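You operate a simulated robot arm through the tools that you are given. There is no shell and no other tool.

You run a simulated robot arm. Do the job below in one go: nothing can be reset, and whatever is moved stays where it is left.

JOB
Open the flank box and clip the tester on for the bar on the test card.
Fine: heater switch off first; free both latches; black clip on the earth bar, then red clip on the card's bar.
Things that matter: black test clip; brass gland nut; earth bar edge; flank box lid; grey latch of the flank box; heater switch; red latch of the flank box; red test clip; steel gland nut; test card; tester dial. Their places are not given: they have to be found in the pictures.

The check looks at the end state, three seconds after you hand in, the way a careful person would. Anything else that was tipped, shoved, dropped, spilled or broken makes it a failure.

ROBOT AND FRAMES
A 6-joint arm with a two-finger parallel gripper, fixed in place. Base frame: the origin is at the foot of the arm, x ahead of it, y to its left, z up. Readings come in mm, degrees, newtons and seconds.
With the tool pointing down near the work surface it reaches from about 280 to 640 mm from the base axis. Its first joint turns from -115.0 to 115.0 degrees. Payload 3.43 kg.
The tool frame sits at the grasp point between the pads (the TCP): z along the fingers, y along the line on which they close. The tips reach 34 mm beyond it. Largest opening 128 mm; finger width 24, thickness 12; the body of the gripper, 48 by 130 mm, starts 96 mm behind the TCP.
Orientation is told as [roll, pitch, yaw] about the base's x, y, z axes, in that order, counted from this pose: with the fingers straight down and closing along the base's y, the tool's x points along the base's -x, its y along +y and its z along -z.

CONTROLS
- The arm moves only by the tool nudge_tool. Its argument "moves" is a list of rows, each a list of 6 numbers: the shift along the base's x, y, z in cm, then the turn, a rotation vector about the base's x, y, z in degrees. In form: [[dx, dy, dz, ax, ay, az], ...]. A call has 1 to 20 rows; each row shifts and turns the commanded pose from where the row before left it. "claw" is the gripper command, from -1 (fully open) to 1 (shut), values between in proportion, set as the call begins (left out, the last holds). Rows are played at 5 a second. More than 50 mm and 8.6 degrees between two rows, or a gripper value outside its range, and nothing of the call is played. Where a pose cannot be reached the arm comes as near as it can. A force on the tool above 40 N (or 10 N above the force at the start of the call, whichever is more), or a blocked arm, ends the call early, and 0.2 s more pass. Each finger travels about 153 mm/s and halts on what it meets, pressing with about 25 N; the grip force reading is that of the motor and also rises with nothing between the fingers. The clock runs only during rows and for 0.2 s after the last one: add rows that do not move to give the fingers time. The reply holds the time, the measured pose of the TCP, the force on the tool along the base axes, the opening and the grip force, in the units named above and with some noise, with the torque about the TCP (base axes, N m) and any sound that the robot's microphone picked up.
- Cameras (640 x 400 px; columns grow to the right, rows downward): "scene" is fixed at [216.3, -644.5, 1622.9]; the picture's right is [0.99, -0.16, 0.00], its down [-0.07, -0.40, -0.91] and it looks along [0.15, 0.90, -0.41] (base axes); focal length 308 px, centre (320, 200). "wrist" rides on the gripper at [76, -11, -160] in the tool frame; the picture's right is [0.15, 0.99, 0.00], its down [-0.88, 0.13, -0.46] and it looks along [-0.45, 0.07, 0.89] (tool axes); focal length 234 px, centre (320, 200).
- get_image(camera): a new picture of that camera. The clock stands still meanwhile.
- move_column(by): slides the trunk up (or, below 0, down) by that many mm; the arm rides with it, the base frame stays. It gives what a move gives, with no picture.
- probe_pixels(camera, pixels): for up to 12 pixels [column, row] of the newest picture of that camera ("zoom" is the newest enlarged one), the place [x, y, z] in the base frame of the surface seen there, good to about 3 mm, but the place of the scene camera against the robot may be out by one fixed shift of up to 25 mm in any direction. The clock stands still meanwhile.
- close_up(camera, box): a new picture of the part [left, top, right, bottom] of that camera's present view, enlarged. The clock stands still meanwhile.
- close_job(): hands the job in; it is judged then, once.

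Leave the gripper open and the arm clear of the work at the hand-in unless told otherwise.

The tools are called as name(argument=value, ...) on one line, values as JSON. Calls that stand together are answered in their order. nudge_tool: Moves the arm, as the interface text tells. Its arguments: {"type":"object","properties":{"moves":{"type":"array","items":{"type":"array","items":{"type":"number"}}},"claw":{"type":"number"}},"required":["moves"]} The other tools are called the same way: move_column (by) slides the trunk up or down; get_image (camera) takes a picture; probe_pixels (camera, pixels) gives the place of the surface under pixels of a picture; close_up (camera, box) takes an enlarged picture of a part of a camera's view; close_job () hands the job in.

At the start:

```text
time_s: 0.0
tcp_pos: [373.8, 74.2, 1446.2]
tcp_rot: [0.0, 0.0, 0.0]
force: [-0.7, 0.6, 0.2]
wrist_torque: [0.02, -0.01, 0.04]
opening: 128.0
grasp_force: 0.0
trunk travel left (down, up): [-925.0, 65.0]
```

scene: 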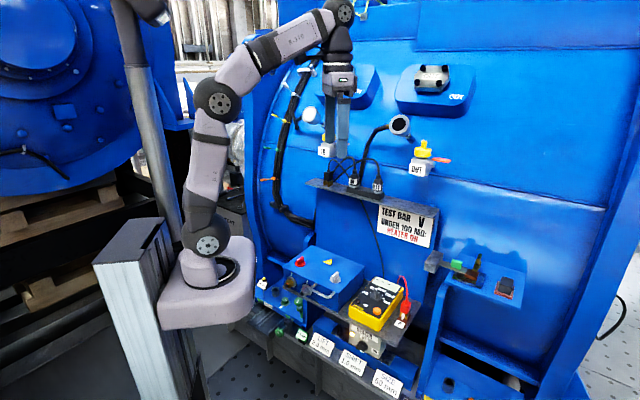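
wrist: 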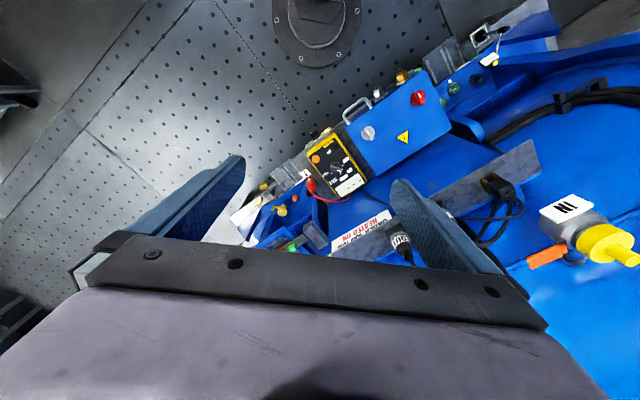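

I see the blue flank box with red and white/grey latches around (318,270), a yellow tester at (375,303), a test card at (405,225). I'll look at enlarged parts of the scene first.

close_up(camera="scene", box=[240, 230, 440, 355])

close_up(camera="scene", box=[300, 150, 460, 250])

close_up(camera="scene", box=[400, 230, 560, 330])

close_up(camera="scene", box=[280, 300, 440, 400])

close_up(camera="wrist", box=[220, 40, 540, 260])

```text
3.20 times, centred on (340, 292) of scene
```

zoom: 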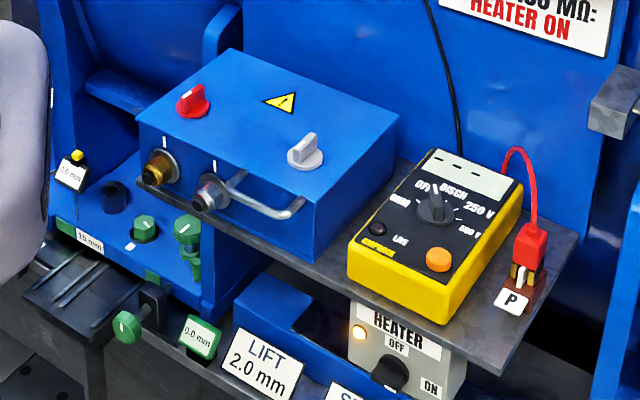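

```text
4.00 times, centred on (380, 200) of scene
```

zoom: 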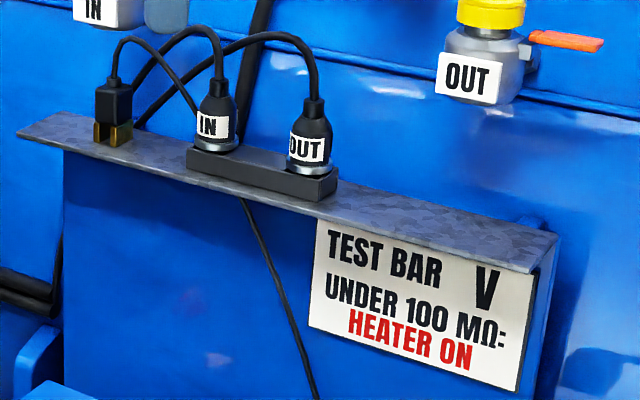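

```text
4.00 times, centred on (480, 280) of scene
```

zoom: 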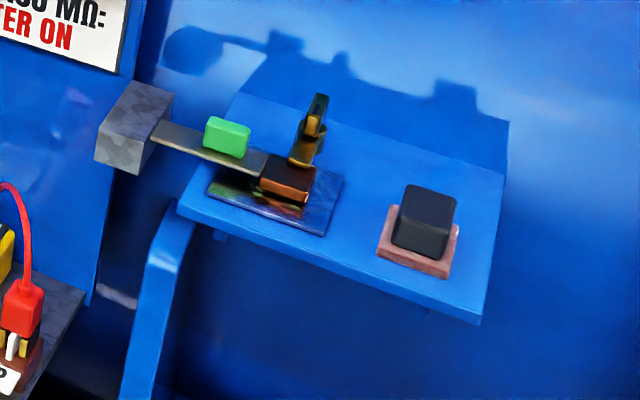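

```text
4.00 times, centred on (360, 350) of scene
```

zoom: 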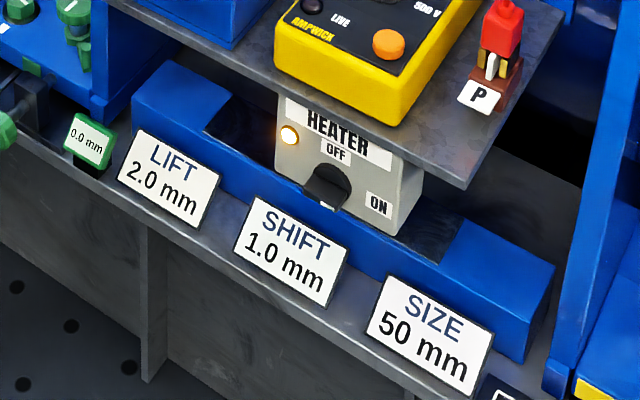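

```text
1.82 times, centred on (380, 150) of wrist
```

zoom: 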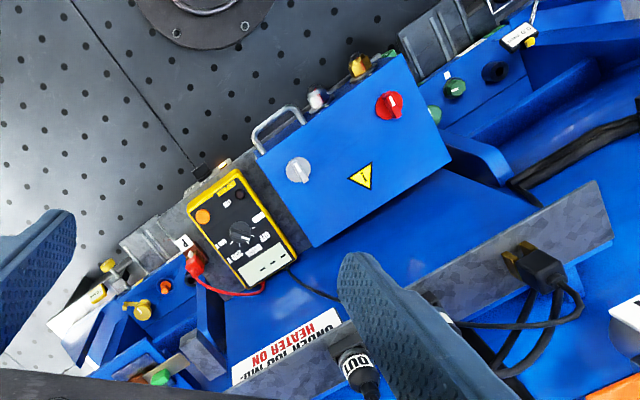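

The box sits on a shelf with a red and a grey knob latch on its lid, a handle on the front, and brass and steel glands; the heater switch is below the shelf. The card says "TEST BAR V, UNDER 100 MΩ: HEATER ON". I'll probe places with both cameras.

close_up(camera="scene", box=[330, 315, 410, 365])

probe_pixels(camera="wrist", pixels=[[419, 96], [369, 131], [402, 136], [382, 169], [435, 66], [468, 118], [341, 166], [316, 184], [356, 108], [401, 77], [379, 91], [490, 180]])

probe_pixels(camera="scene", pixels=[[300, 262], [335, 277], [328, 262], [376, 294], [404, 310], [363, 348], [353, 178], [328, 178], [292, 280], [306, 289], [323, 294], [408, 225]])

```text
8.00 times, centred on (370, 340) of scene
```

zoom: 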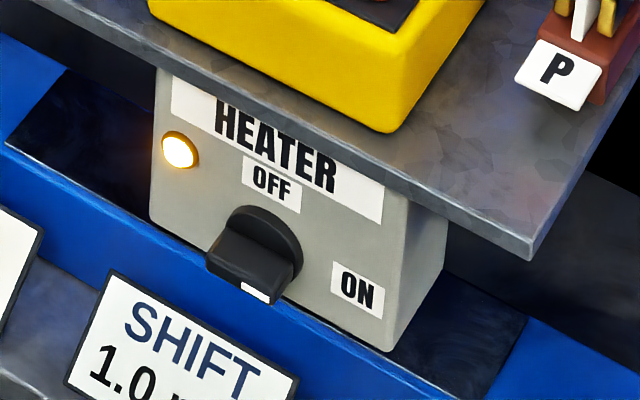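

```text
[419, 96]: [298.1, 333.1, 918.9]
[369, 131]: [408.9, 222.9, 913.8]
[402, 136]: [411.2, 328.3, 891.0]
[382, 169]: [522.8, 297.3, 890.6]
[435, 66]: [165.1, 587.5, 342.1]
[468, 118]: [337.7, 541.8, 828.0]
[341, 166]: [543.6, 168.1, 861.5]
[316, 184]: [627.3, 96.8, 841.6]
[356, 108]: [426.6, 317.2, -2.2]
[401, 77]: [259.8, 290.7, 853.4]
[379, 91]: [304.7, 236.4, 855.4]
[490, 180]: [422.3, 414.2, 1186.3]
```

```text
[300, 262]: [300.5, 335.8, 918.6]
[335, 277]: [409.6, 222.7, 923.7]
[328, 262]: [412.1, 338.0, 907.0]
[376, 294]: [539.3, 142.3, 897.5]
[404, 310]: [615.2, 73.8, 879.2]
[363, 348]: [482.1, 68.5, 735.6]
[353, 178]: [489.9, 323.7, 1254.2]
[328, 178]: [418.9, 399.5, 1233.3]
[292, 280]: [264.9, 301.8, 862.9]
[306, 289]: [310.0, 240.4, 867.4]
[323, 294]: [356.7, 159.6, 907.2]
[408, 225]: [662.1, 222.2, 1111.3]
```

Lamp at heater is lit, knob unclear. Red latch is about (298,333,919), grey (409,223,914). I'll lower the trunk 250 mm (clear below the gripper) and look again.

move_column(by=-250)

```text
time_s: 2.6
tcp_pos: [375.0, 74.2, 1195.6]
tcp_rot: [0.0, 0.0, -0.1]
force: [-0.8, -0.9, -0.5]
wrist_torque: [0.0, -0.01, 0.01]
opening: 128.1
grasp_force: 0.1
trunk travel left (down, up): [-675.0, 315.0]
```

Trunk is down 250 mm with no contact. Now I take both pictures.

get_image(camera="wrist")

get_image(camera="scene")

```text
taken
```

wrist: 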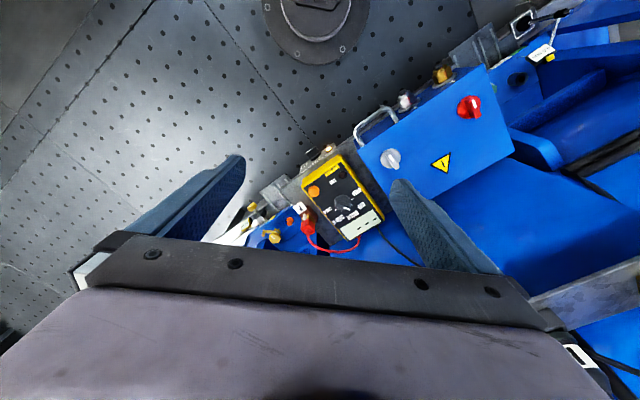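

```text
taken
```

scene: 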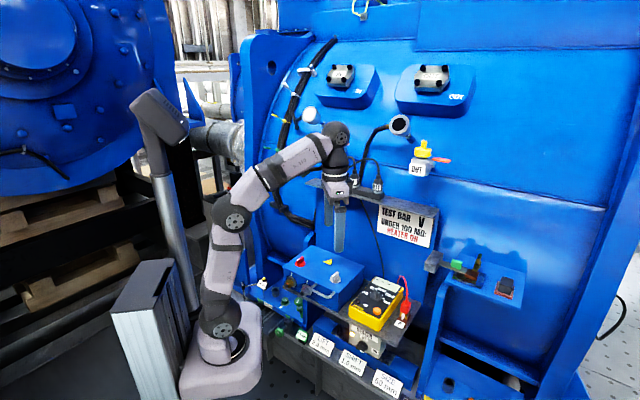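

I see the heater knob area near wrist (328,150); I zoom in there and on the box.

close_up(camera="wrist", box=[230, 120, 390, 260])

close_up(camera="wrist", box=[330, 40, 570, 200])

```text
2.86 times, centred on (310, 190) of wrist
```

zoom: 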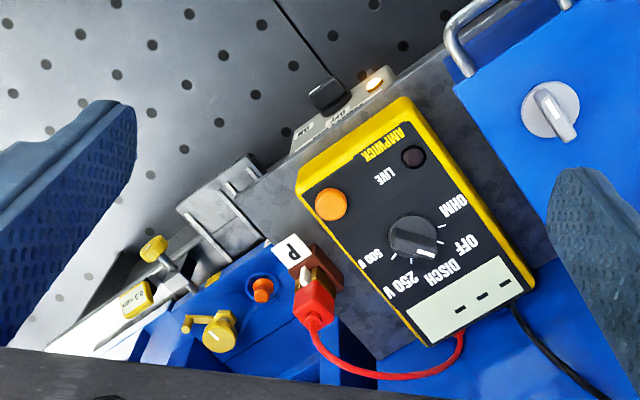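

```text
2.50 times, centred on (450, 120) of wrist
```

zoom: 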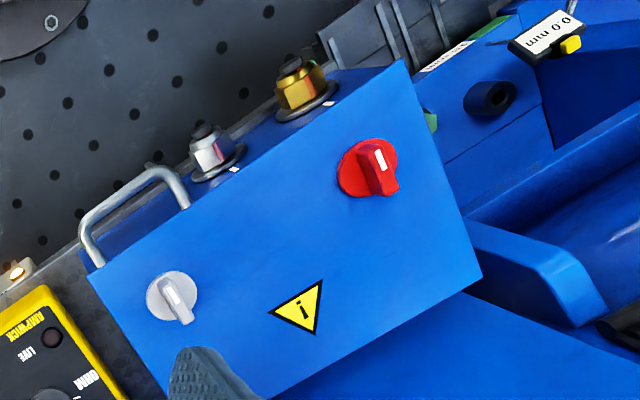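

I'll probe the heater panel and tester in this view. I need a new close-up of that region for exact pixels.

close_up(camera="wrist", box=[290, 125, 354, 165])

```text
10.00 times, centred on (322, 145) of wrist
```

zoom: 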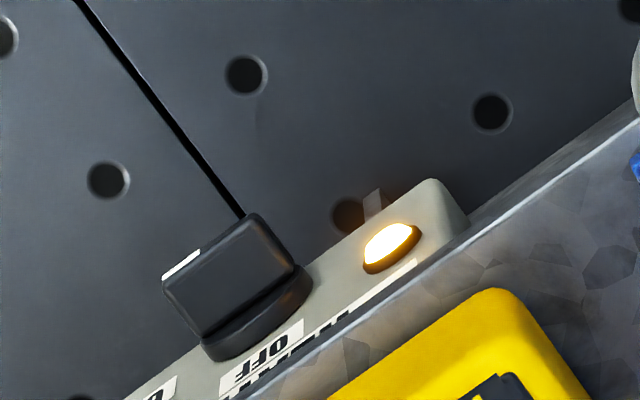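

probe_pixels(camera="zoom", pixels=[[240, 230], [180, 300], [215, 275], [280, 260], [260, 325], [392, 240], [430, 200], [340, 260], [270, 365], [185, 262], [150, 395], [600, 140]])

close_up(camera="scene", box=[345, 325, 393, 355])

```text
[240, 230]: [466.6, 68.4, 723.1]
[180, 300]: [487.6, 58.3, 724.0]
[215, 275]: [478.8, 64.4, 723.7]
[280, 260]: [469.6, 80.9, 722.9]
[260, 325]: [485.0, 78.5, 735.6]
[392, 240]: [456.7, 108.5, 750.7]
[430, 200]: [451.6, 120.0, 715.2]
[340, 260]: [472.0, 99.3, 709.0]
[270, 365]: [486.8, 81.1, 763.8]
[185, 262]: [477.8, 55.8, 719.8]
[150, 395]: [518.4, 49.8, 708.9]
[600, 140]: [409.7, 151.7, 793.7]
```

```text
13.33 times, centred on (369, 340) of scene
```

zoom: 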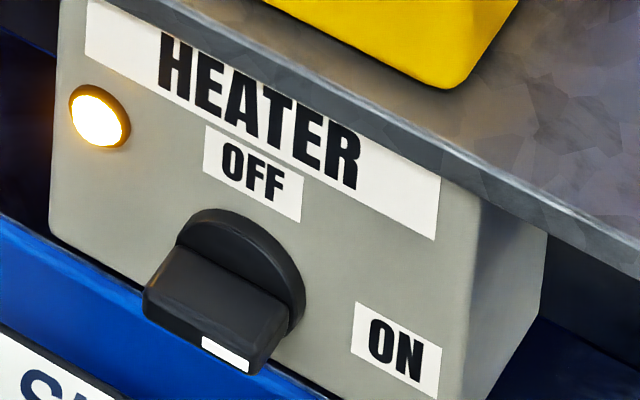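

Reading: the knob bar's centre is about (477,66,723), its white mark points at ON, and the lamp is lit, so the heater is ON and must go a quarter turn counter-clockwise (seen from the front) to OFF. The panel faces the robot along about (-0.7,-0.7,0). I move high in free space to (413,1,1195), yaw -45° and tilt the tool to horizontal.

nudge_tool(moves=[[0.63, -1.22, 0, 0, 0, -7.5], [0.63, -1.22, 0, 0, 0, -7.5], [0.63, -1.22, 0, 0, 0, -7.5], [0.63, -1.22, 0, 0, 0, -7.5], [0.63, -1.22, 0, 0, 0, -7.5], [0.63, -1.22, 0, 0, 0, -7.5], [0, 0, 0, 5.303, -5.303, 0], [0, 0, 0, 5.303, -5.303, 0], [0, 0, 0, 5.303, -5.303, 0], [0, 0, 0, 5.303, -5.303, 0], [0, 0, 0, 5.303, -5.303, 0], [0, 0, 0, 5.303, -5.303, 0], [0, 0, 0, 5.303, -5.303, 0], [0, 0, 0, 5.303, -5.303, 0], [0, 0, 0, 5.303, -5.303, 0], [0, 0, 0, 5.303, -5.303, 0], [0, 0, 0, 5.303, -5.303, 0], [0, 0, 0, 5.303, -5.303, 0]])

```text
time_s: 6.4
tcp_pos: [411.6, 0.9, 1189.4]
tcp_rot: [90.1, 0.0, -45.0]
force: [-0.3, 0.9, -0.5]
wrist_torque: [0.04, -0.02, -0.02]
opening: 127.8
grasp_force: 0.0
out of reach, approached as far as the arm can: row 4, 6
trunk travel left (down, up): [-675.0, 315.0]
```

The tool is now horizontal, pointing at the panel direction. I check the scene, and probe the cards and beam below the knob before lowering.

get_image(camera="scene")

get_image(camera="wrist")

probe_pixels(camera="scene", pixels=[[320, 345], [352, 355], [388, 372], [355, 375], [340, 330], [385, 350], [350, 385], [363, 346]])

```text
taken
```

scene: 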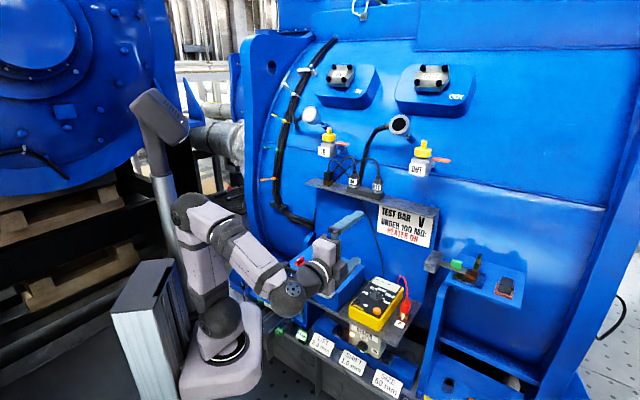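

```text
taken
```

wrist: 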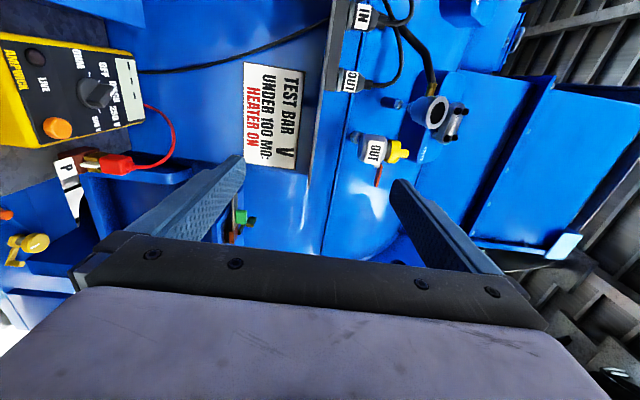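

```text
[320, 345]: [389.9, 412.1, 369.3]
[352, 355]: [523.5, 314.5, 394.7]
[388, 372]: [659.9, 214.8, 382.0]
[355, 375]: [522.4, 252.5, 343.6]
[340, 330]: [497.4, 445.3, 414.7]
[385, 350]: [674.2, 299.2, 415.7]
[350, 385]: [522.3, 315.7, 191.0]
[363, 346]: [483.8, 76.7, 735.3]
```

The cards and beam are far lower and further back than the knob, so the space is free. I lower the trunk by 467 mm to bring the TCP to the knob's height (z≈722).

move_column(by=-467)

```text
refused: -467 is not a number from -400 to 400
```

The trunk takes at most 400 mm at once; I lower it 400 then 67.

move_column(by=-400)

move_column(by=-67)

get_image(camera="wrist")

get_image(camera="scene")

```text
time_s: 10.2
tcp_pos: [411.6, 0.3, 788.2]
tcp_rot: [89.8, -0.1, -45.0]
force: [-0.2, -0.3, -0.4]
wrist_torque: [0.04, -0.01, 0.03]
opening: 127.9
grasp_force: 0.0
trunk travel left (down, up): [-275.0, 715.0]
```

```text
time_s: 11.3
tcp_pos: [411.5, 0.6, 721.9]
tcp_rot: [89.9, 0.1, -45.0]
force: [-0.8, -0.9, -0.3]
wrist_torque: [0.0, 0.01, 0.0]
opening: 128.0
grasp_force: 0.2
trunk travel left (down, up): [-208.0, 782.0]
```

```text
taken
```

wrist: 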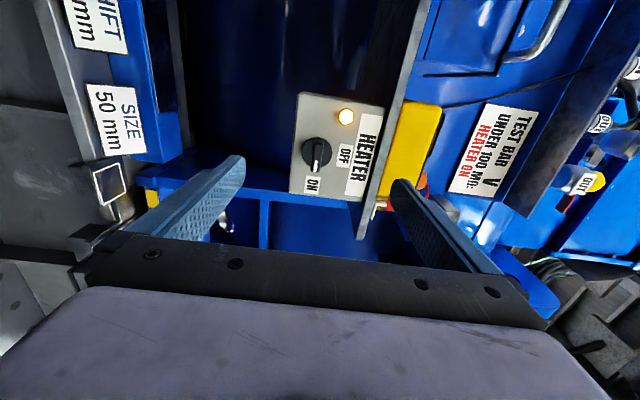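

```text
taken
```

scene: 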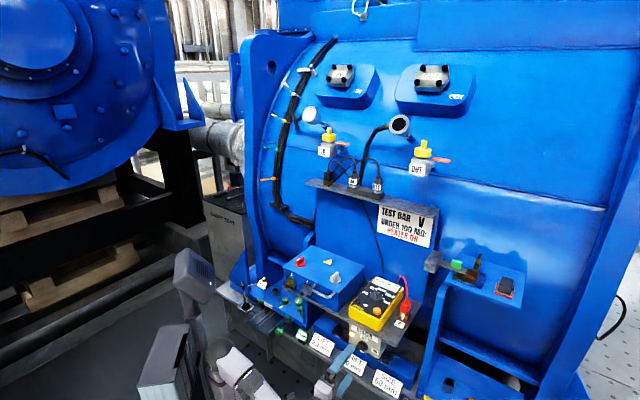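

Now the wrist camera sees the heater panel head-on at (335,150), knob at (316,152) with its mark towards ON. I zoom in and probe.

close_up(camera="wrist", box=[280, 90, 392, 205])

probe_pixels(camera="wrist", pixels=[[316, 152], [316, 142], [316, 160], [304, 152], [329, 152], [313, 184], [344, 155], [346, 117], [300, 110], [380, 155], [388, 175]])

```text
3.48 times, centred on (336, 148) of wrist
```

zoom: 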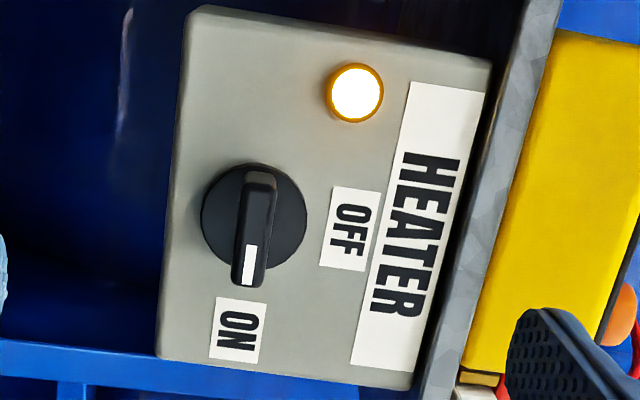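

```text
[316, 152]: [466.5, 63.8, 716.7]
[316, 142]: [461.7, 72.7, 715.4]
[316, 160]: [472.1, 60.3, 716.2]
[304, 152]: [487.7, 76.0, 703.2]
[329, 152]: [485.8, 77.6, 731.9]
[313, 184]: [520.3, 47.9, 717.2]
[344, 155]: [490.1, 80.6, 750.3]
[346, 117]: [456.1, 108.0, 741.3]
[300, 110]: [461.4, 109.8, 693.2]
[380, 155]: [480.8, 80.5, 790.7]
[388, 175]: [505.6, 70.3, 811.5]
```

Panel face is at f≈403 (along (0.707,0.707)), knob axis at u≈291, z≈717, and the bar's outer face at f≈375. I set the opening to about 51 mm, go down 4.5 mm, then advance 64 mm so the tips straddle the bar short of the disc.

nudge_tool(claw=0.2, moves=[[0, 0, -0.45, 0, 0, 0], [0, 0, 0, 0, 0, 0], [0, 0, 0, 0, 0, 0], [0, 0, 0, 0, 0, 0], [1.1, 1.1, 0, 0, 0, 0], [1.1, 1.1, 0, 0, 0, 0], [1.1, 1.1, 0, 0, 0, 0], [1.2, 1.2, 0, 0, 0, 0]])

get_image(camera="wrist")

```text
time_s: 13.1
tcp_pos: [455.6, 45.8, 716.3]
tcp_rot: [90.0, -0.1, -45.0]
force: [-0.2, -1.0, 0.1]
wrist_torque: [-0.02, -0.03, -0.03]
opening: 51.0
grasp_force: 0.0
trunk travel left (down, up): [-208.0, 782.0]
```

```text
taken
```

wrist: 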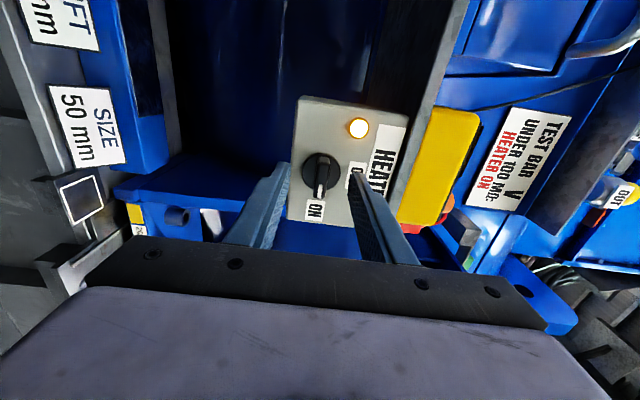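

Fingers straddle the bar evenly (tips at 285 and 355, knob at 321). I close on the bar and wait.

nudge_tool(claw=1, moves=[[0, 0, 0, 0, 0, 0], [0, 0, 0, 0, 0, 0], [0, 0, 0, 0, 0, 0]])

```text
time_s: 13.9
tcp_pos: [456.0, 45.8, 717.3]
tcp_rot: [90.1, -0.1, -45.1]
force: [9.6, 2.4, 10.5]
wrist_torque: [0.14, -0.16, 0.32]
opening: 10.8
grasp_force: 44.3
trunk travel left (down, up): [-208.0, 782.0]
```

Gripped the bar at 10.8 mm with small side forces. I now turn 45° counter-clockwise seen from the front (about -f), and check.

nudge_tool(moves=[[0, 0, 0, -5.303, -5.303, 0], [0, 0, 0, -5.303, -5.303, 0], [0, 0, 0, -5.303, -5.303, 0], [0, 0, 0, -5.303, -5.303, 0], [0, 0, 0, -5.303, -5.303, 0], [0, 0, 0, -5.303, -5.303, 0]])

```text
time_s: 15.3
tcp_pos: [455.5, 45.3, 717.7]
tcp_rot: [90.0, -45.1, -45.1]
force: [-8.6, -11.8, 8.9]
wrist_torque: [-0.35, 0.35, 0.76]
opening: 10.8
grasp_force: 44.2
trunk travel left (down, up): [-208.0, 782.0]
```

Turning fine at 45°, forces small. I turn the remaining 45°.

nudge_tool(moves=[[0, 0, 0, -5.303, -5.303, 0], [0, 0, 0, -5.303, -5.303, 0], [0, 0, 0, -5.303, -5.303, 0], [0, 0, 0, -5.303, -5.303, 0], [0, 0, 0, -5.303, -5.303, 0], [0, 0, 0, -5.303, -5.303, 0]])

get_image(camera="wrist")

close_up(camera="scene", box=[330, 315, 410, 365])

```text
time_s: 16.7
tcp_pos: [454.5, 46.0, 717.0]
tcp_rot: [-136.1, -89.6, -179.0]
force: [6.7, 2.9, 18.5]
wrist_torque: [-0.44, 0.62, -0.01]
opening: 10.9
grasp_force: 44.3
trunk travel left (down, up): [-208.0, 782.0]
```

```text
taken
```

wrist: 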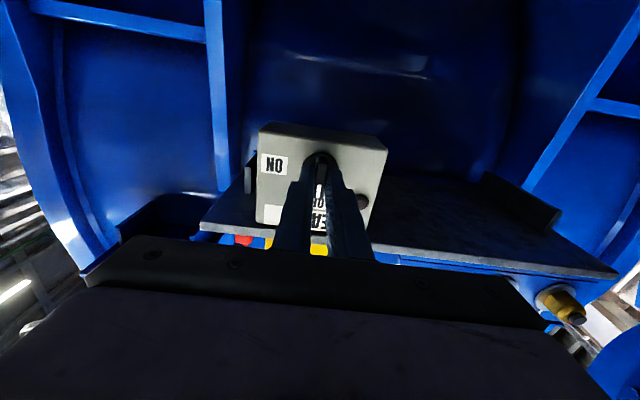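

```text
8.00 times, centred on (370, 340) of scene
```

zoom: 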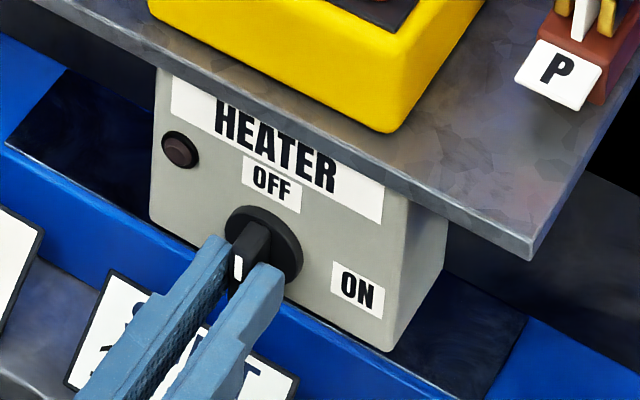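

The lamp is out and the mark points at OFF. I open the fingers and back straight out.

nudge_tool(claw=0.3, moves=[[0, 0, 0, 0, 0, 0], [0, 0, 0, 0, 0, 0], [0, 0, 0, 0, 0, 0], [-1.6, -1.6, 0, 0, 0, 0], [-1.6, -1.6, 0, 0, 0, 0], [-1.6, -1.6, 0, 0, 0, 0], [-1.6, -1.6, 0, 0, 0, 0]])

close_up(camera="scene", box=[330, 315, 410, 365])

```text
time_s: 18.3
tcp_pos: [393.4, -18.1, 718.2]
tcp_rot: [111.3, -90.0, -66.2]
force: [-0.4, -0.8, 0.0]
wrist_torque: [-0.01, -0.03, -0.01]
opening: 45.1
grasp_force: 0.0
trunk travel left (down, up): [-208.0, 782.0]
```

```text
8.00 times, centred on (370, 340) of scene
```

zoom: 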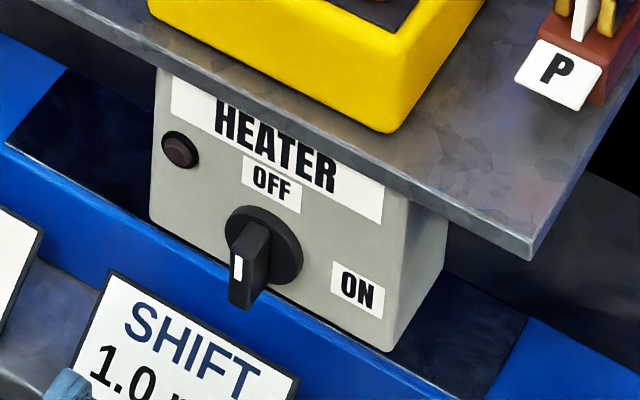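

Heater is off. I raise the trunk 400 mm, then tilt the tool back to pointing down.

move_column(by=400)

nudge_tool(moves=[[0, 0, 0, -5.303, 5.303, 0], [0, 0, 0, -5.303, 5.303, 0], [0, 0, 0, -5.303, 5.303, 0], [0, 0, 0, -5.303, 5.303, 0], [0, 0, 0, -5.303, 5.303, 0], [0, 0, 0, -5.303, 5.303, 0], [0, 0, 0, -5.303, 5.303, 0], [0, 0, 0, -5.303, 5.303, 0], [0, 0, 0, -5.303, 5.303, 0], [0, 0, 0, -5.303, 5.303, 0], [0, 0, 0, -5.303, 5.303, 0], [0, 0, 0, -5.303, 5.303, 0]])

get_image(camera="wrist")

```text
time_s: 22.1
tcp_pos: [393.5, -18.5, 1116.5]
tcp_rot: [95.7, -90.0, -50.7]
force: [-0.5, 0.2, -0.1]
wrist_torque: [0.0, -0.03, 0.02]
opening: 44.9
grasp_force: 0.0
trunk travel left (down, up): [-608.0, 382.0]
```

```text
time_s: 24.7
tcp_pos: [393.7, -19.4, 1117.4]
tcp_rot: [-0.1, 0.1, 44.9]
force: [-0.2, -0.1, -0.3]
wrist_torque: [0.0, 0.02, 0.01]
opening: 44.7
grasp_force: 0.1
trunk travel left (down, up): [-608.0, 382.0]
```

```text
taken
```

wrist: 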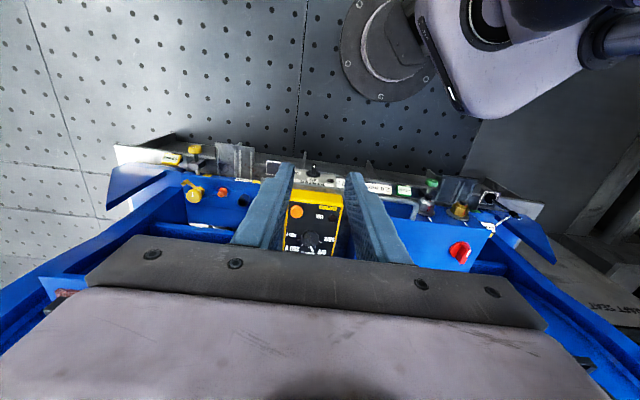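

Tool is down with yaw 45°. I move over the box near the red latch, at z≈1060, keeping clear above the lid.

nudge_tool(moves=[[-1.06, 3.91, -0.6, 0, 0, 0], [-1.06, 3.91, -0.6, 0, 0, 0], [-1.06, 3.91, -0.6, 0, 0, 0], [-1.06, 3.91, -0.6, 0, 0, 0], [-1.06, 3.91, -0.6, 0, 0, 0], [-1.06, 3.91, -0.6, 0, 0, 0], [-1.06, 3.91, -0.6, 0, 0, 0], [-1.06, 3.91, -0.6, 0, 0, 0], [-1.06, 3.91, -0.6, 0, 0, 0]])

get_image(camera="wrist")

```text
time_s: 26.7
tcp_pos: [294.3, 331.1, 1061.3]
tcp_rot: [0.0, -0.1, 45.0]
force: [-0.1, 0.4, 0.0]
wrist_torque: [0.0, 0.02, 0.0]
opening: 44.9
grasp_force: 0.2
trunk travel left (down, up): [-608.0, 382.0]
```

```text
taken
```

wrist: 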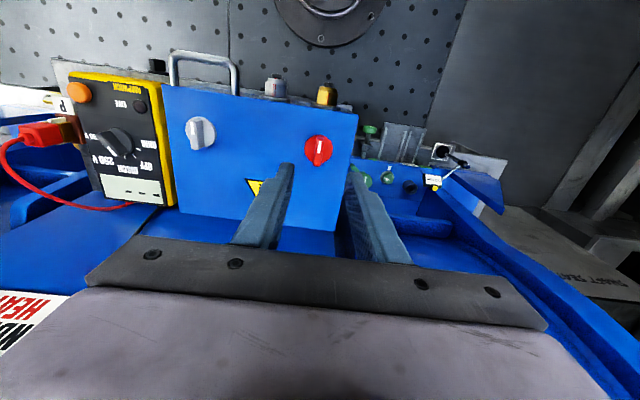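

Clear view of the lid: grey latch at (199,133), red latch at (318,150). I zoom and probe.

close_up(camera="wrist", box=[160, 70, 368, 200])

probe_pixels(camera="wrist", pixels=[[318, 150], [319, 139], [319, 162], [199, 133], [198, 121], [201, 146], [257, 140], [163, 88], [357, 113], [176, 210], [334, 228], [205, 55]])

```text
3.08 times, centred on (264, 135) of wrist
```

zoom: 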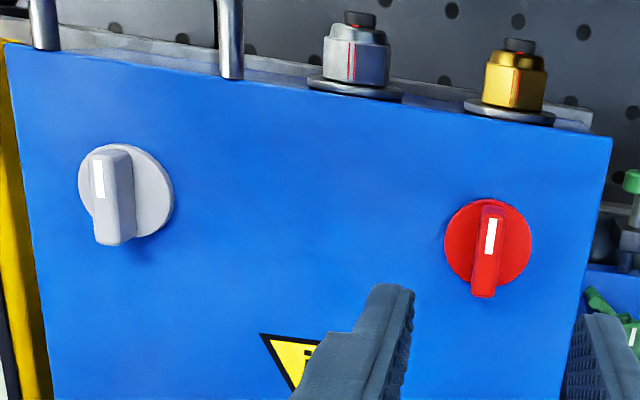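

```text
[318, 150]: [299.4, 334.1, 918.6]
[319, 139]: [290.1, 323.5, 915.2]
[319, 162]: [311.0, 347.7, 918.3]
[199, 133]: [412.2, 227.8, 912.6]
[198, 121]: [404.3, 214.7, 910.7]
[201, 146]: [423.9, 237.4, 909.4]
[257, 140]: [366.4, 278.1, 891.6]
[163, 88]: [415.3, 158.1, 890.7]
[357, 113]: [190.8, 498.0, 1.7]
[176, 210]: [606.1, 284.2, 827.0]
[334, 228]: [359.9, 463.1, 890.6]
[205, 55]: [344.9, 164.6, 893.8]
```

Both latch bars point front-to-back with their marks at the front (latched). Red axis is about (301,338), grey about (414,224), bar tops z≈918, lid z≈891. I lower onto the red latch with the fingers either side of the bar.

nudge_tool(moves=[[0.69, 0.69, 0, 0, 0, 0], [0, 0, -3, 0, 0, 0], [0, 0, -3, 0, 0, 0], [0, 0, -3, 0, 0, 0], [0, 0, -2, 0, 0, 0], [0, 0, -1.3, 0, 0, 0]])

get_image(camera="wrist")

```text
time_s: 28.1
tcp_pos: [302.6, 339.1, 940.2]
tcp_rot: [-0.1, -0.1, 45.0]
force: [0.6, -0.4, -0.2]
wrist_torque: [0.01, 0.01, 0.0]
opening: 44.7
grasp_force: 0.1
trunk travel left (down, up): [-608.0, 382.0]
```

```text
taken
```

wrist: 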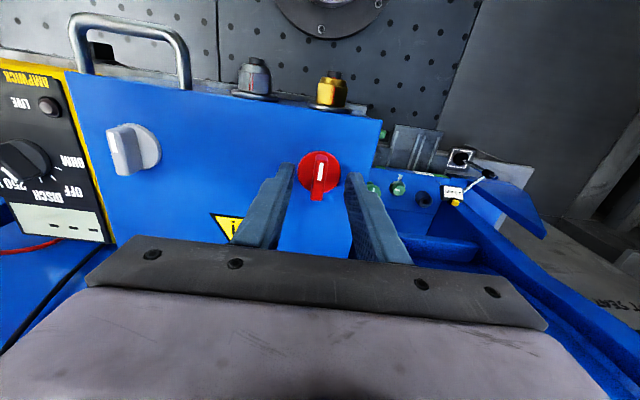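

Red bar lies centred between the fingers. I close on it.

nudge_tool(claw=1, moves=[[0, 0, 0, 0, 0, 0], [0, 0, 0, 0, 0, 0], [0, 0, 0, 0, 0, 0]])

```text
time_s: 28.9
tcp_pos: [302.3, 338.9, 939.7]
tcp_rot: [-0.1, 0.0, 45.0]
force: [2.7, -3.8, -2.6]
wrist_torque: [0.09, -0.3, 0.0]
opening: 10.7
grasp_force: 44.9
trunk travel left (down, up): [-608.0, 382.0]
```

Held at 10.7 mm. I try a 16° counter-clockwise turn (from above) to feel which way it goes.

nudge_tool(moves=[[0, 0, 0, 0, 0, 8], [0, 0, 0, 0, 0, 8]])

```text
time_s: 29.5
tcp_pos: [303.3, 339.6, 939.9]
tcp_rot: [0.1, 0.1, 61.1]
force: [0.0, -4.7, -3.4]
wrist_torque: [-0.13, 0.06, 0.01]
opening: 10.8
grasp_force: 44.3
trunk travel left (down, up): [-608.0, 382.0]
```

It turns freely that way. I continue to a quarter turn.

nudge_tool(moves=[[0, 0, 0, 0, 0, 8], [0, 0, 0, 0, 0, 8], [0, 0, 0, 0, 0, 8], [0, 0, 0, 0, 0, 8]])

nudge_tool(moves=[[0, 0, 0, 0, 0, 8], [0, 0, 0, 0, 0, 8], [0, 0, 0, 0, 0, 8], [0, 0, 0, 0, 0, 8], [0, 0, 0, 0, 0, 8], [0, 0, 0, 0, 0, 2]])

get_image(camera="wrist")

close_up(camera="scene", box=[260, 235, 380, 310])

```text
time_s: 30.5
tcp_pos: [303.4, 337.8, 939.9]
tcp_rot: [-0.1, 0.0, 93.1]
force: [-1.2, -11.1, -2.3]
wrist_torque: [-0.13, 0.08, -0.01]
opening: 10.7
grasp_force: 44.0
trunk travel left (down, up): [-608.0, 382.0]
```

```text
time_s: 31.9
tcp_pos: [302.2, 339.2, 940.4]
tcp_rot: [0.0, 0.0, 135.1]
force: [-4.6, -8.6, -6.0]
wrist_torque: [-0.8, -0.01, -0.03]
opening: 10.8
grasp_force: 44.4
trunk travel left (down, up): [-608.0, 382.0]
```

```text
taken
```

wrist: 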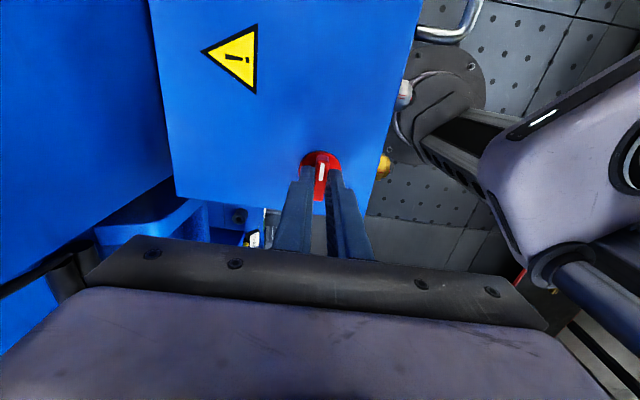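

```text
5.33 times, centred on (320, 272) of scene
```

zoom: 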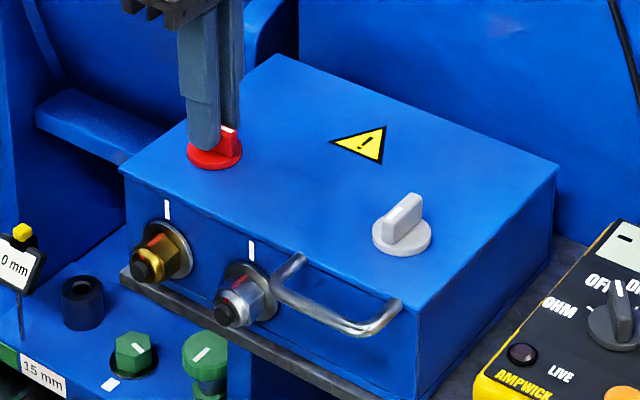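

Red latch is a quarter turn round; wrist torque stayed tiny. I open, rise, and look at it.

nudge_tool(claw=0.3, moves=[[0, 0, 0, 0, 0, 0], [0, 0, 0, 0, 0, 0], [0, 0, 3, 0, 0, 0], [0, 0, 4, 0, 0, 0], [0, 0, 0, 0, 0, -8.5], [0, 0, 0, 0, 0, -8.5], [0, 0, 0, 0, 0, -8.5], [0, 0, 0, 0, 0, -8.5], [0, 0, 0, 0, 0, -8.5], [0, 0, 0, 0, 0, -8.5], [0, 0, 0, 0, 0, -8.5], [0, 0, 0, 0, 0, -8.5], [0, 0, 0, 0, 0, -8.5], [0, 0, 0, 0, 0, -8.5], [0, 0, 0, 0, 0, -5]])

close_up(camera="scene", box=[260, 235, 380, 310])

get_image(camera="wrist")

```text
time_s: 35.1
tcp_pos: [301.6, 339.3, 1010.7]
tcp_rot: [-0.1, 0.0, 44.8]
force: [-0.2, -0.5, -0.2]
wrist_torque: [0.01, 0.02, 0.01]
opening: 44.9
grasp_force: 0.0
trunk travel left (down, up): [-608.0, 382.0]
```

```text
5.33 times, centred on (320, 272) of scene
```

zoom: 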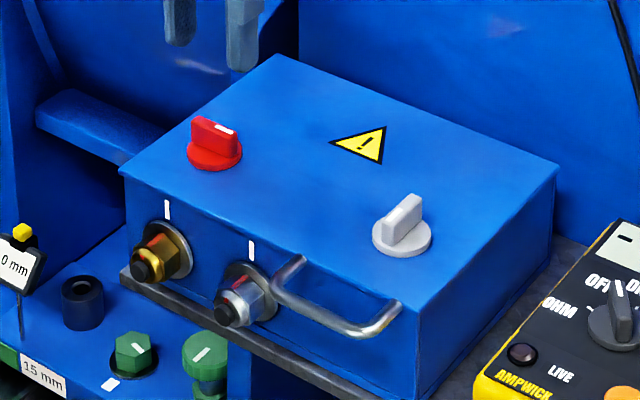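

```text
taken
```

wrist: 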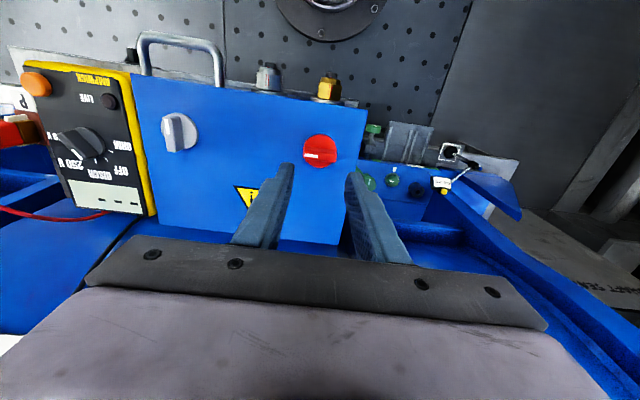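

Red mark now points sideways. I shift over to the grey latch at about (415,225) and lower onto it.

nudge_tool(moves=[[2.84, -2.86, 0, 0, 0, 0], [2.84, -2.86, 0, 0, 0, 0], [2.84, -2.86, 0, 0, 0, 0], [2.82, -2.85, 0, 0, 0, 0], [0, 0, 0, 0, 0, 0]])

get_image(camera="wrist")

```text
time_s: 36.3
tcp_pos: [417.1, 222.8, 1009.1]
tcp_rot: [-0.1, -0.1, 45.0]
force: [0.0, -0.4, 0.7]
wrist_torque: [0.02, 0.01, 0.01]
opening: 44.9
grasp_force: 0.0
trunk travel left (down, up): [-608.0, 382.0]
```

```text
taken
```

wrist: 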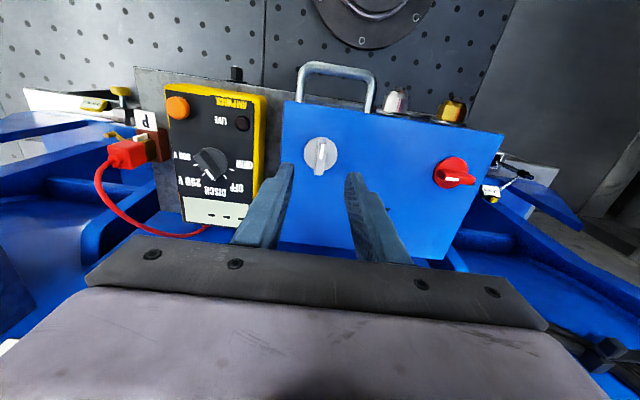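

Grey latch is centred at (320,155). I lower 70 mm and close on it.

nudge_tool(moves=[[-0.1, 0.1, -2.5, 0, 0, 0], [0, 0, -2.5, 0, 0, 0], [0, 0, -2.0, 0, 0, 0], [0, 0, 0, 0, 0, 0]])

get_image(camera="wrist")

nudge_tool(claw=1, moves=[[0, 0, 0, 0, 0, 0], [0, 0, 0, 0, 0, 0], [0, 0, 0, 0, 0, 0]])

nudge_tool(moves=[[0, 0, 0, 0, 0, 8], [0, 0, 0, 0, 0, 8]])

```text
time_s: 37.3
tcp_pos: [414.8, 225.3, 940.0]
tcp_rot: [-0.1, -0.1, 45.0]
force: [0.2, -0.2, 0.5]
wrist_torque: [0.01, 0.0, -0.02]
opening: 44.9
grasp_force: 0.0
trunk travel left (down, up): [-608.0, 382.0]
```

```text
taken
```

wrist: 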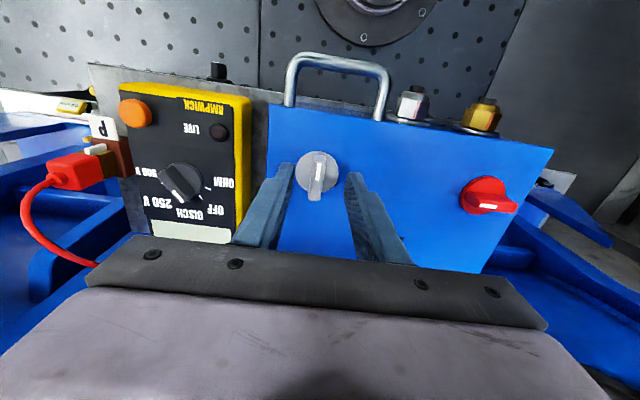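

```text
time_s: 38.1
tcp_pos: [416.4, 224.0, 940.9]
tcp_rot: [-0.1, -0.1, 45.0]
force: [11.3, -10.4, -0.5]
wrist_torque: [-0.22, -0.33, -0.03]
opening: 10.6
grasp_force: 44.7
trunk travel left (down, up): [-608.0, 382.0]
```

```text
time_s: 38.7
tcp_pos: [418.9, 224.1, 940.1]
tcp_rot: [-0.1, -0.1, 61.0]
force: [13.9, -11.3, 1.0]
wrist_torque: [-0.12, -0.3, -0.01]
opening: 10.5
grasp_force: 44.8
trunk travel left (down, up): [-608.0, 382.0]
```

It turns freely; a side push of ~17 N along +u says the axis is a couple of mm over, so I ease that way while continuing the turn.

nudge_tool(moves=[[0.1, -0.1, 0, 0, 0, 8], [0.05, -0.05, 0, 0, 0, 8], [0, 0, 0, 0, 0, 8], [0, 0, 0, 0, 0, 8]])

nudge_tool(moves=[[0, 0, 0, 0, 0, 8], [0, 0, 0, 0, 0, 8], [0, 0, 0, 0, 0, 8], [0, 0, 0, 0, 0, 8], [0, 0, 0, 0, 0, 8], [0, 0, 0, 0, 0, 2]])

close_up(camera="scene", box=[260, 235, 380, 310])

```text
time_s: 39.7
tcp_pos: [418.6, 224.6, 940.4]
tcp_rot: [-0.1, -0.1, 93.1]
force: [6.6, -6.8, 7.9]
wrist_torque: [-0.72, -0.06, -0.05]
opening: 10.8
grasp_force: 44.5
trunk travel left (down, up): [-608.0, 382.0]
```

```text
time_s: 41.1
tcp_pos: [418.8, 224.4, 940.5]
tcp_rot: [0.0, -0.2, 135.1]
force: [4.4, -7.7, -0.8]
wrist_torque: [-0.42, -0.37, -0.06]
opening: 10.7
grasp_force: 44.5
trunk travel left (down, up): [-608.0, 382.0]
```

```text
5.33 times, centred on (320, 272) of scene
```

zoom: 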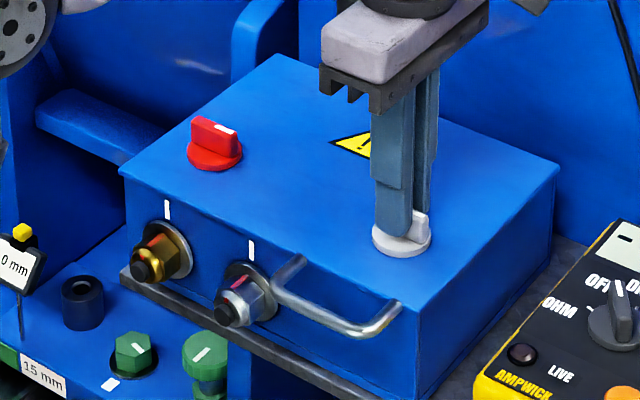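

Grey latch also a quarter turn round. I release, rise, and return the yaw towards the horizontal-tool pose (yaw -45°), backing off towards the robot at a safe height.

nudge_tool(claw=0.3, moves=[[0, 0, 0, 0, 0, 0], [0, 0, 0, 0, 0, 0], [0, 0, 4, 0, 0, 0], [0, 0, 4, 0, 0, 0], [0, 0, 4, 0, 0, 0], [0, 0, 4, 0, 0, -8], [0, 0, 0, 0, 0, -8], [0, 0, 0, 0, 0, -8], [0, 0, 0, 0, 0, -8], [0, 0, 0, 0, 0, -8], [0, 0, 0, 0, 0, -8], [0, 0, 0, 0, 0, -8], [0, 0, 0, 0, 0, -8], [0, 0, 0, 0, 0, -8], [0, 0, 0, 0, 0, -8], [0, 0, 0, 0, 0, -8]])

close_up(camera="scene", box=[260, 235, 380, 310])

get_image(camera="wrist")

```text
time_s: 44.5
tcp_pos: [413.9, 223.9, 1091.5]
tcp_rot: [-0.1, -0.2, 46.8]
force: [0.3, 0.0, -0.1]
wrist_torque: [0.02, -0.01, 0.03]
opening: 44.8
grasp_force: 0.2
out of reach, approached as far as the arm can: row 6
trunk travel left (down, up): [-608.0, 382.0]
```

```text
5.33 times, centred on (320, 272) of scene
```

zoom: 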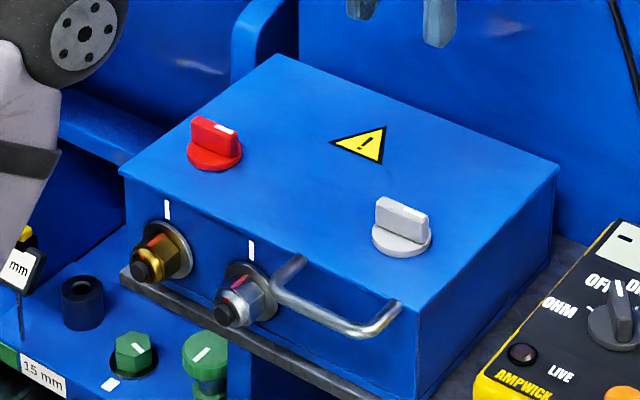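

```text
taken
```

wrist: 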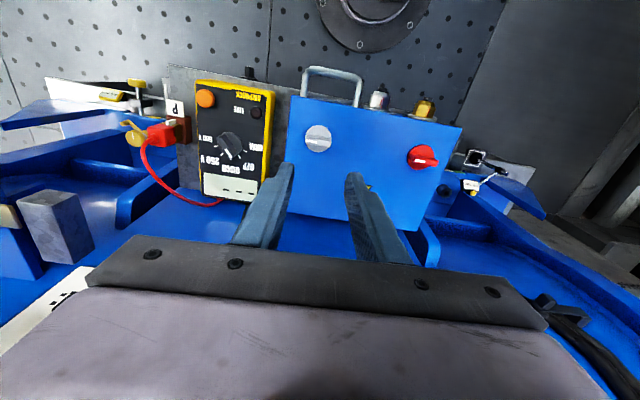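

Both latches now stand crosswise. Handle bar is seen at (335,72). I zoom on it and probe handle, front edge, back edge.

close_up(camera="wrist", box=[280, 50, 480, 175])

probe_pixels(camera="wrist", pixels=[[318, 69], [333, 70], [350, 74], [304, 84], [360, 92], [293, 99], [460, 128], [292, 210], [418, 227], [356, 215], [378, 100], [424, 107]])

```text
3.20 times, centred on (380, 112) of wrist
```

zoom: 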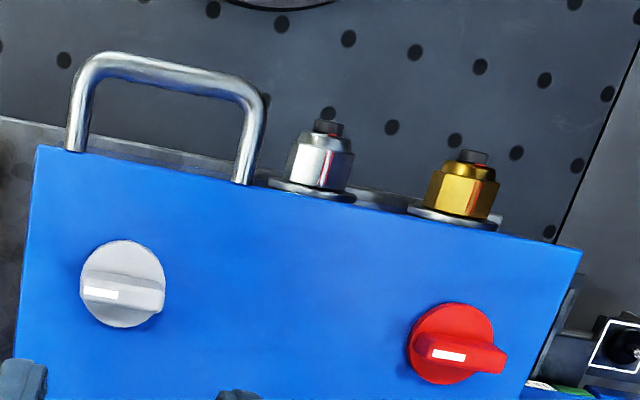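

```text
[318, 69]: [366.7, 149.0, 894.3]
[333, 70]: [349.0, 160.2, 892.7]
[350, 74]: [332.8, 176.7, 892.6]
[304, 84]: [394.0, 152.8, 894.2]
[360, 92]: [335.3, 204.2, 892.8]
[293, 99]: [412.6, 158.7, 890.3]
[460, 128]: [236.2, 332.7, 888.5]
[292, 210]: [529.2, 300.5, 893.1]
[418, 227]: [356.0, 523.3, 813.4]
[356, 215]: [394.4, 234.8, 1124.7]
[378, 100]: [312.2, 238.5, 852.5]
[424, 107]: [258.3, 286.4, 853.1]
```

Handle bar runs along u at f≈361, z≈888, legs at u≈92 and 171; box front f≈404, back edge f≈588 (hinge side). I'll go above the bar's middle (349,162), yaw to -45° so the fingers close front-to-back, and narrow the opening to 36 mm.

nudge_tool(claw=0.44, moves=[[-0.594, -0.565, 0, 0, 0, -8.345], [-0.594, -0.565, 0, 0, 0, -8.345], [-0.594, -0.565, 0, 0, 0, -8.345], [-0.594, -0.565, 0, 0, 0, -8.345], [-0.594, -0.565, 0, 0, 0, -8.345], [-0.594, -0.565, 0, 0, 0, -8.345], [-0.594, -0.565, 0, 0, 0, -8.345], [-0.594, -0.565, 0, 0, 0, -8.345], [-0.594, -0.565, 0, 0, 0, -8.345], [-0.594, -0.565, 0, 0, 0, -8.345], [-0.594, -0.565, 0, 0, 0, -8.345]])

get_image(camera="wrist")

```text
time_s: 46.9
tcp_pos: [348.6, 161.6, 1092.3]
tcp_rot: [0.0, -0.1, -45.0]
force: [-0.1, 1.1, 0.2]
wrist_torque: [0.01, 0.0, -0.02]
opening: 35.9
grasp_force: 0.0
trunk travel left (down, up): [-608.0, 382.0]
```

```text
taken
```

wrist: 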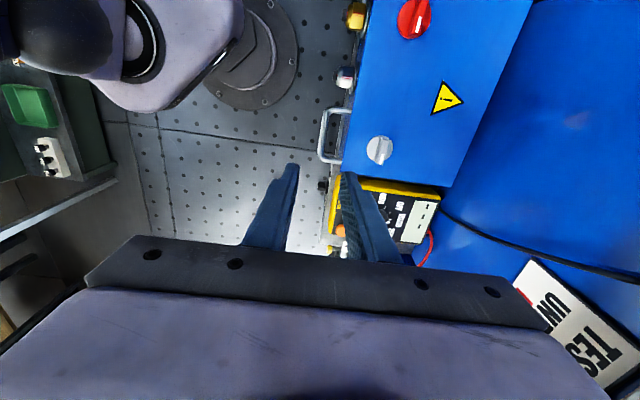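

Handle bar is at (322,135) in view, in line with the finger gap. I lower to about z=960 and look again.

nudge_tool(moves=[[0, 0, -3.3, 0, 0, 0], [0, 0, -3.3, 0, 0, 0], [0, 0, -3.3, 0, 0, 0], [0, 0, -3.3, 0, 0, 0]])

get_image(camera="wrist")

probe_pixels(camera="wrist", pixels=[[320, 130], [320, 140], [319, 150]])

```text
time_s: 47.9
tcp_pos: [349.1, 163.6, 959.8]
tcp_rot: [0.0, -0.1, -44.9]
force: [0.1, 0.1, -0.3]
wrist_torque: [0.03, 0.01, 0.01]
opening: 36.0
grasp_force: 0.1
trunk travel left (down, up): [-608.0, 382.0]
```

```text
taken
```

wrist: 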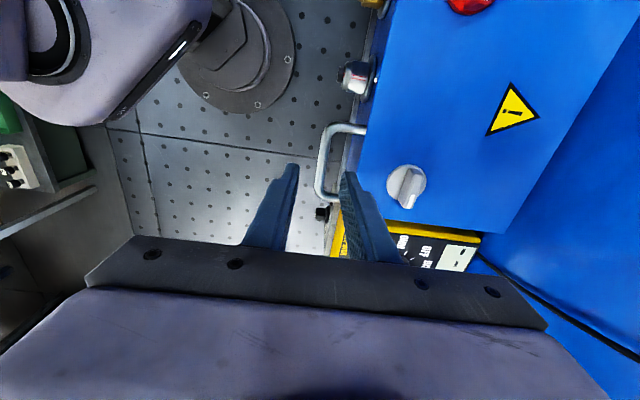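

```text
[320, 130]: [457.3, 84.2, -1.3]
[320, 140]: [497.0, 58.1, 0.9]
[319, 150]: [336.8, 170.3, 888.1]
```

Bar at column ~320 lies between the fingertips (295 and 345), inner finger over the gap of the loop. I lower 62 mm and close.

nudge_tool(moves=[[-0.1, -0.1, -2.5, 0, 0, 0], [0, 0, -2.5, 0, 0, 0], [0, 0, -1.2, 0, 0, 0], [0, 0, 0, 0, 0, 0]])

get_image(camera="wrist")

nudge_tool(claw=1, moves=[[0, 0, 0, 0, 0, 0], [0, 0, 0, 0, 0, 0], [0, 0, 0, 0, 0, 0]])

```text
time_s: 48.9
tcp_pos: [346.0, 160.8, 897.7]
tcp_rot: [-0.2, -0.1, -44.9]
force: [0.2, 0.5, -0.4]
wrist_torque: [0.02, -0.04, 0.0]
opening: 35.8
grasp_force: 0.0
trunk travel left (down, up): [-608.0, 382.0]
```

```text
taken
```

wrist: 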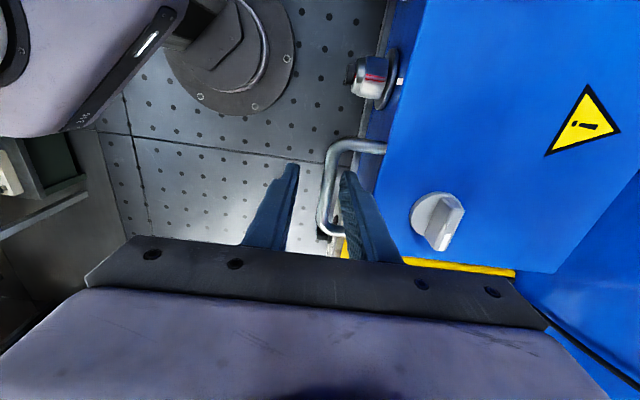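

```text
time_s: 49.7
tcp_pos: [351.2, 165.8, 898.6]
tcp_rot: [0.4, 0.0, -44.9]
force: [16.7, 20.1, 0.6]
wrist_torque: [0.69, 0.36, -0.13]
opening: 9.8
grasp_force: 42.9
trunk travel left (down, up): [-608.0, 382.0]
```

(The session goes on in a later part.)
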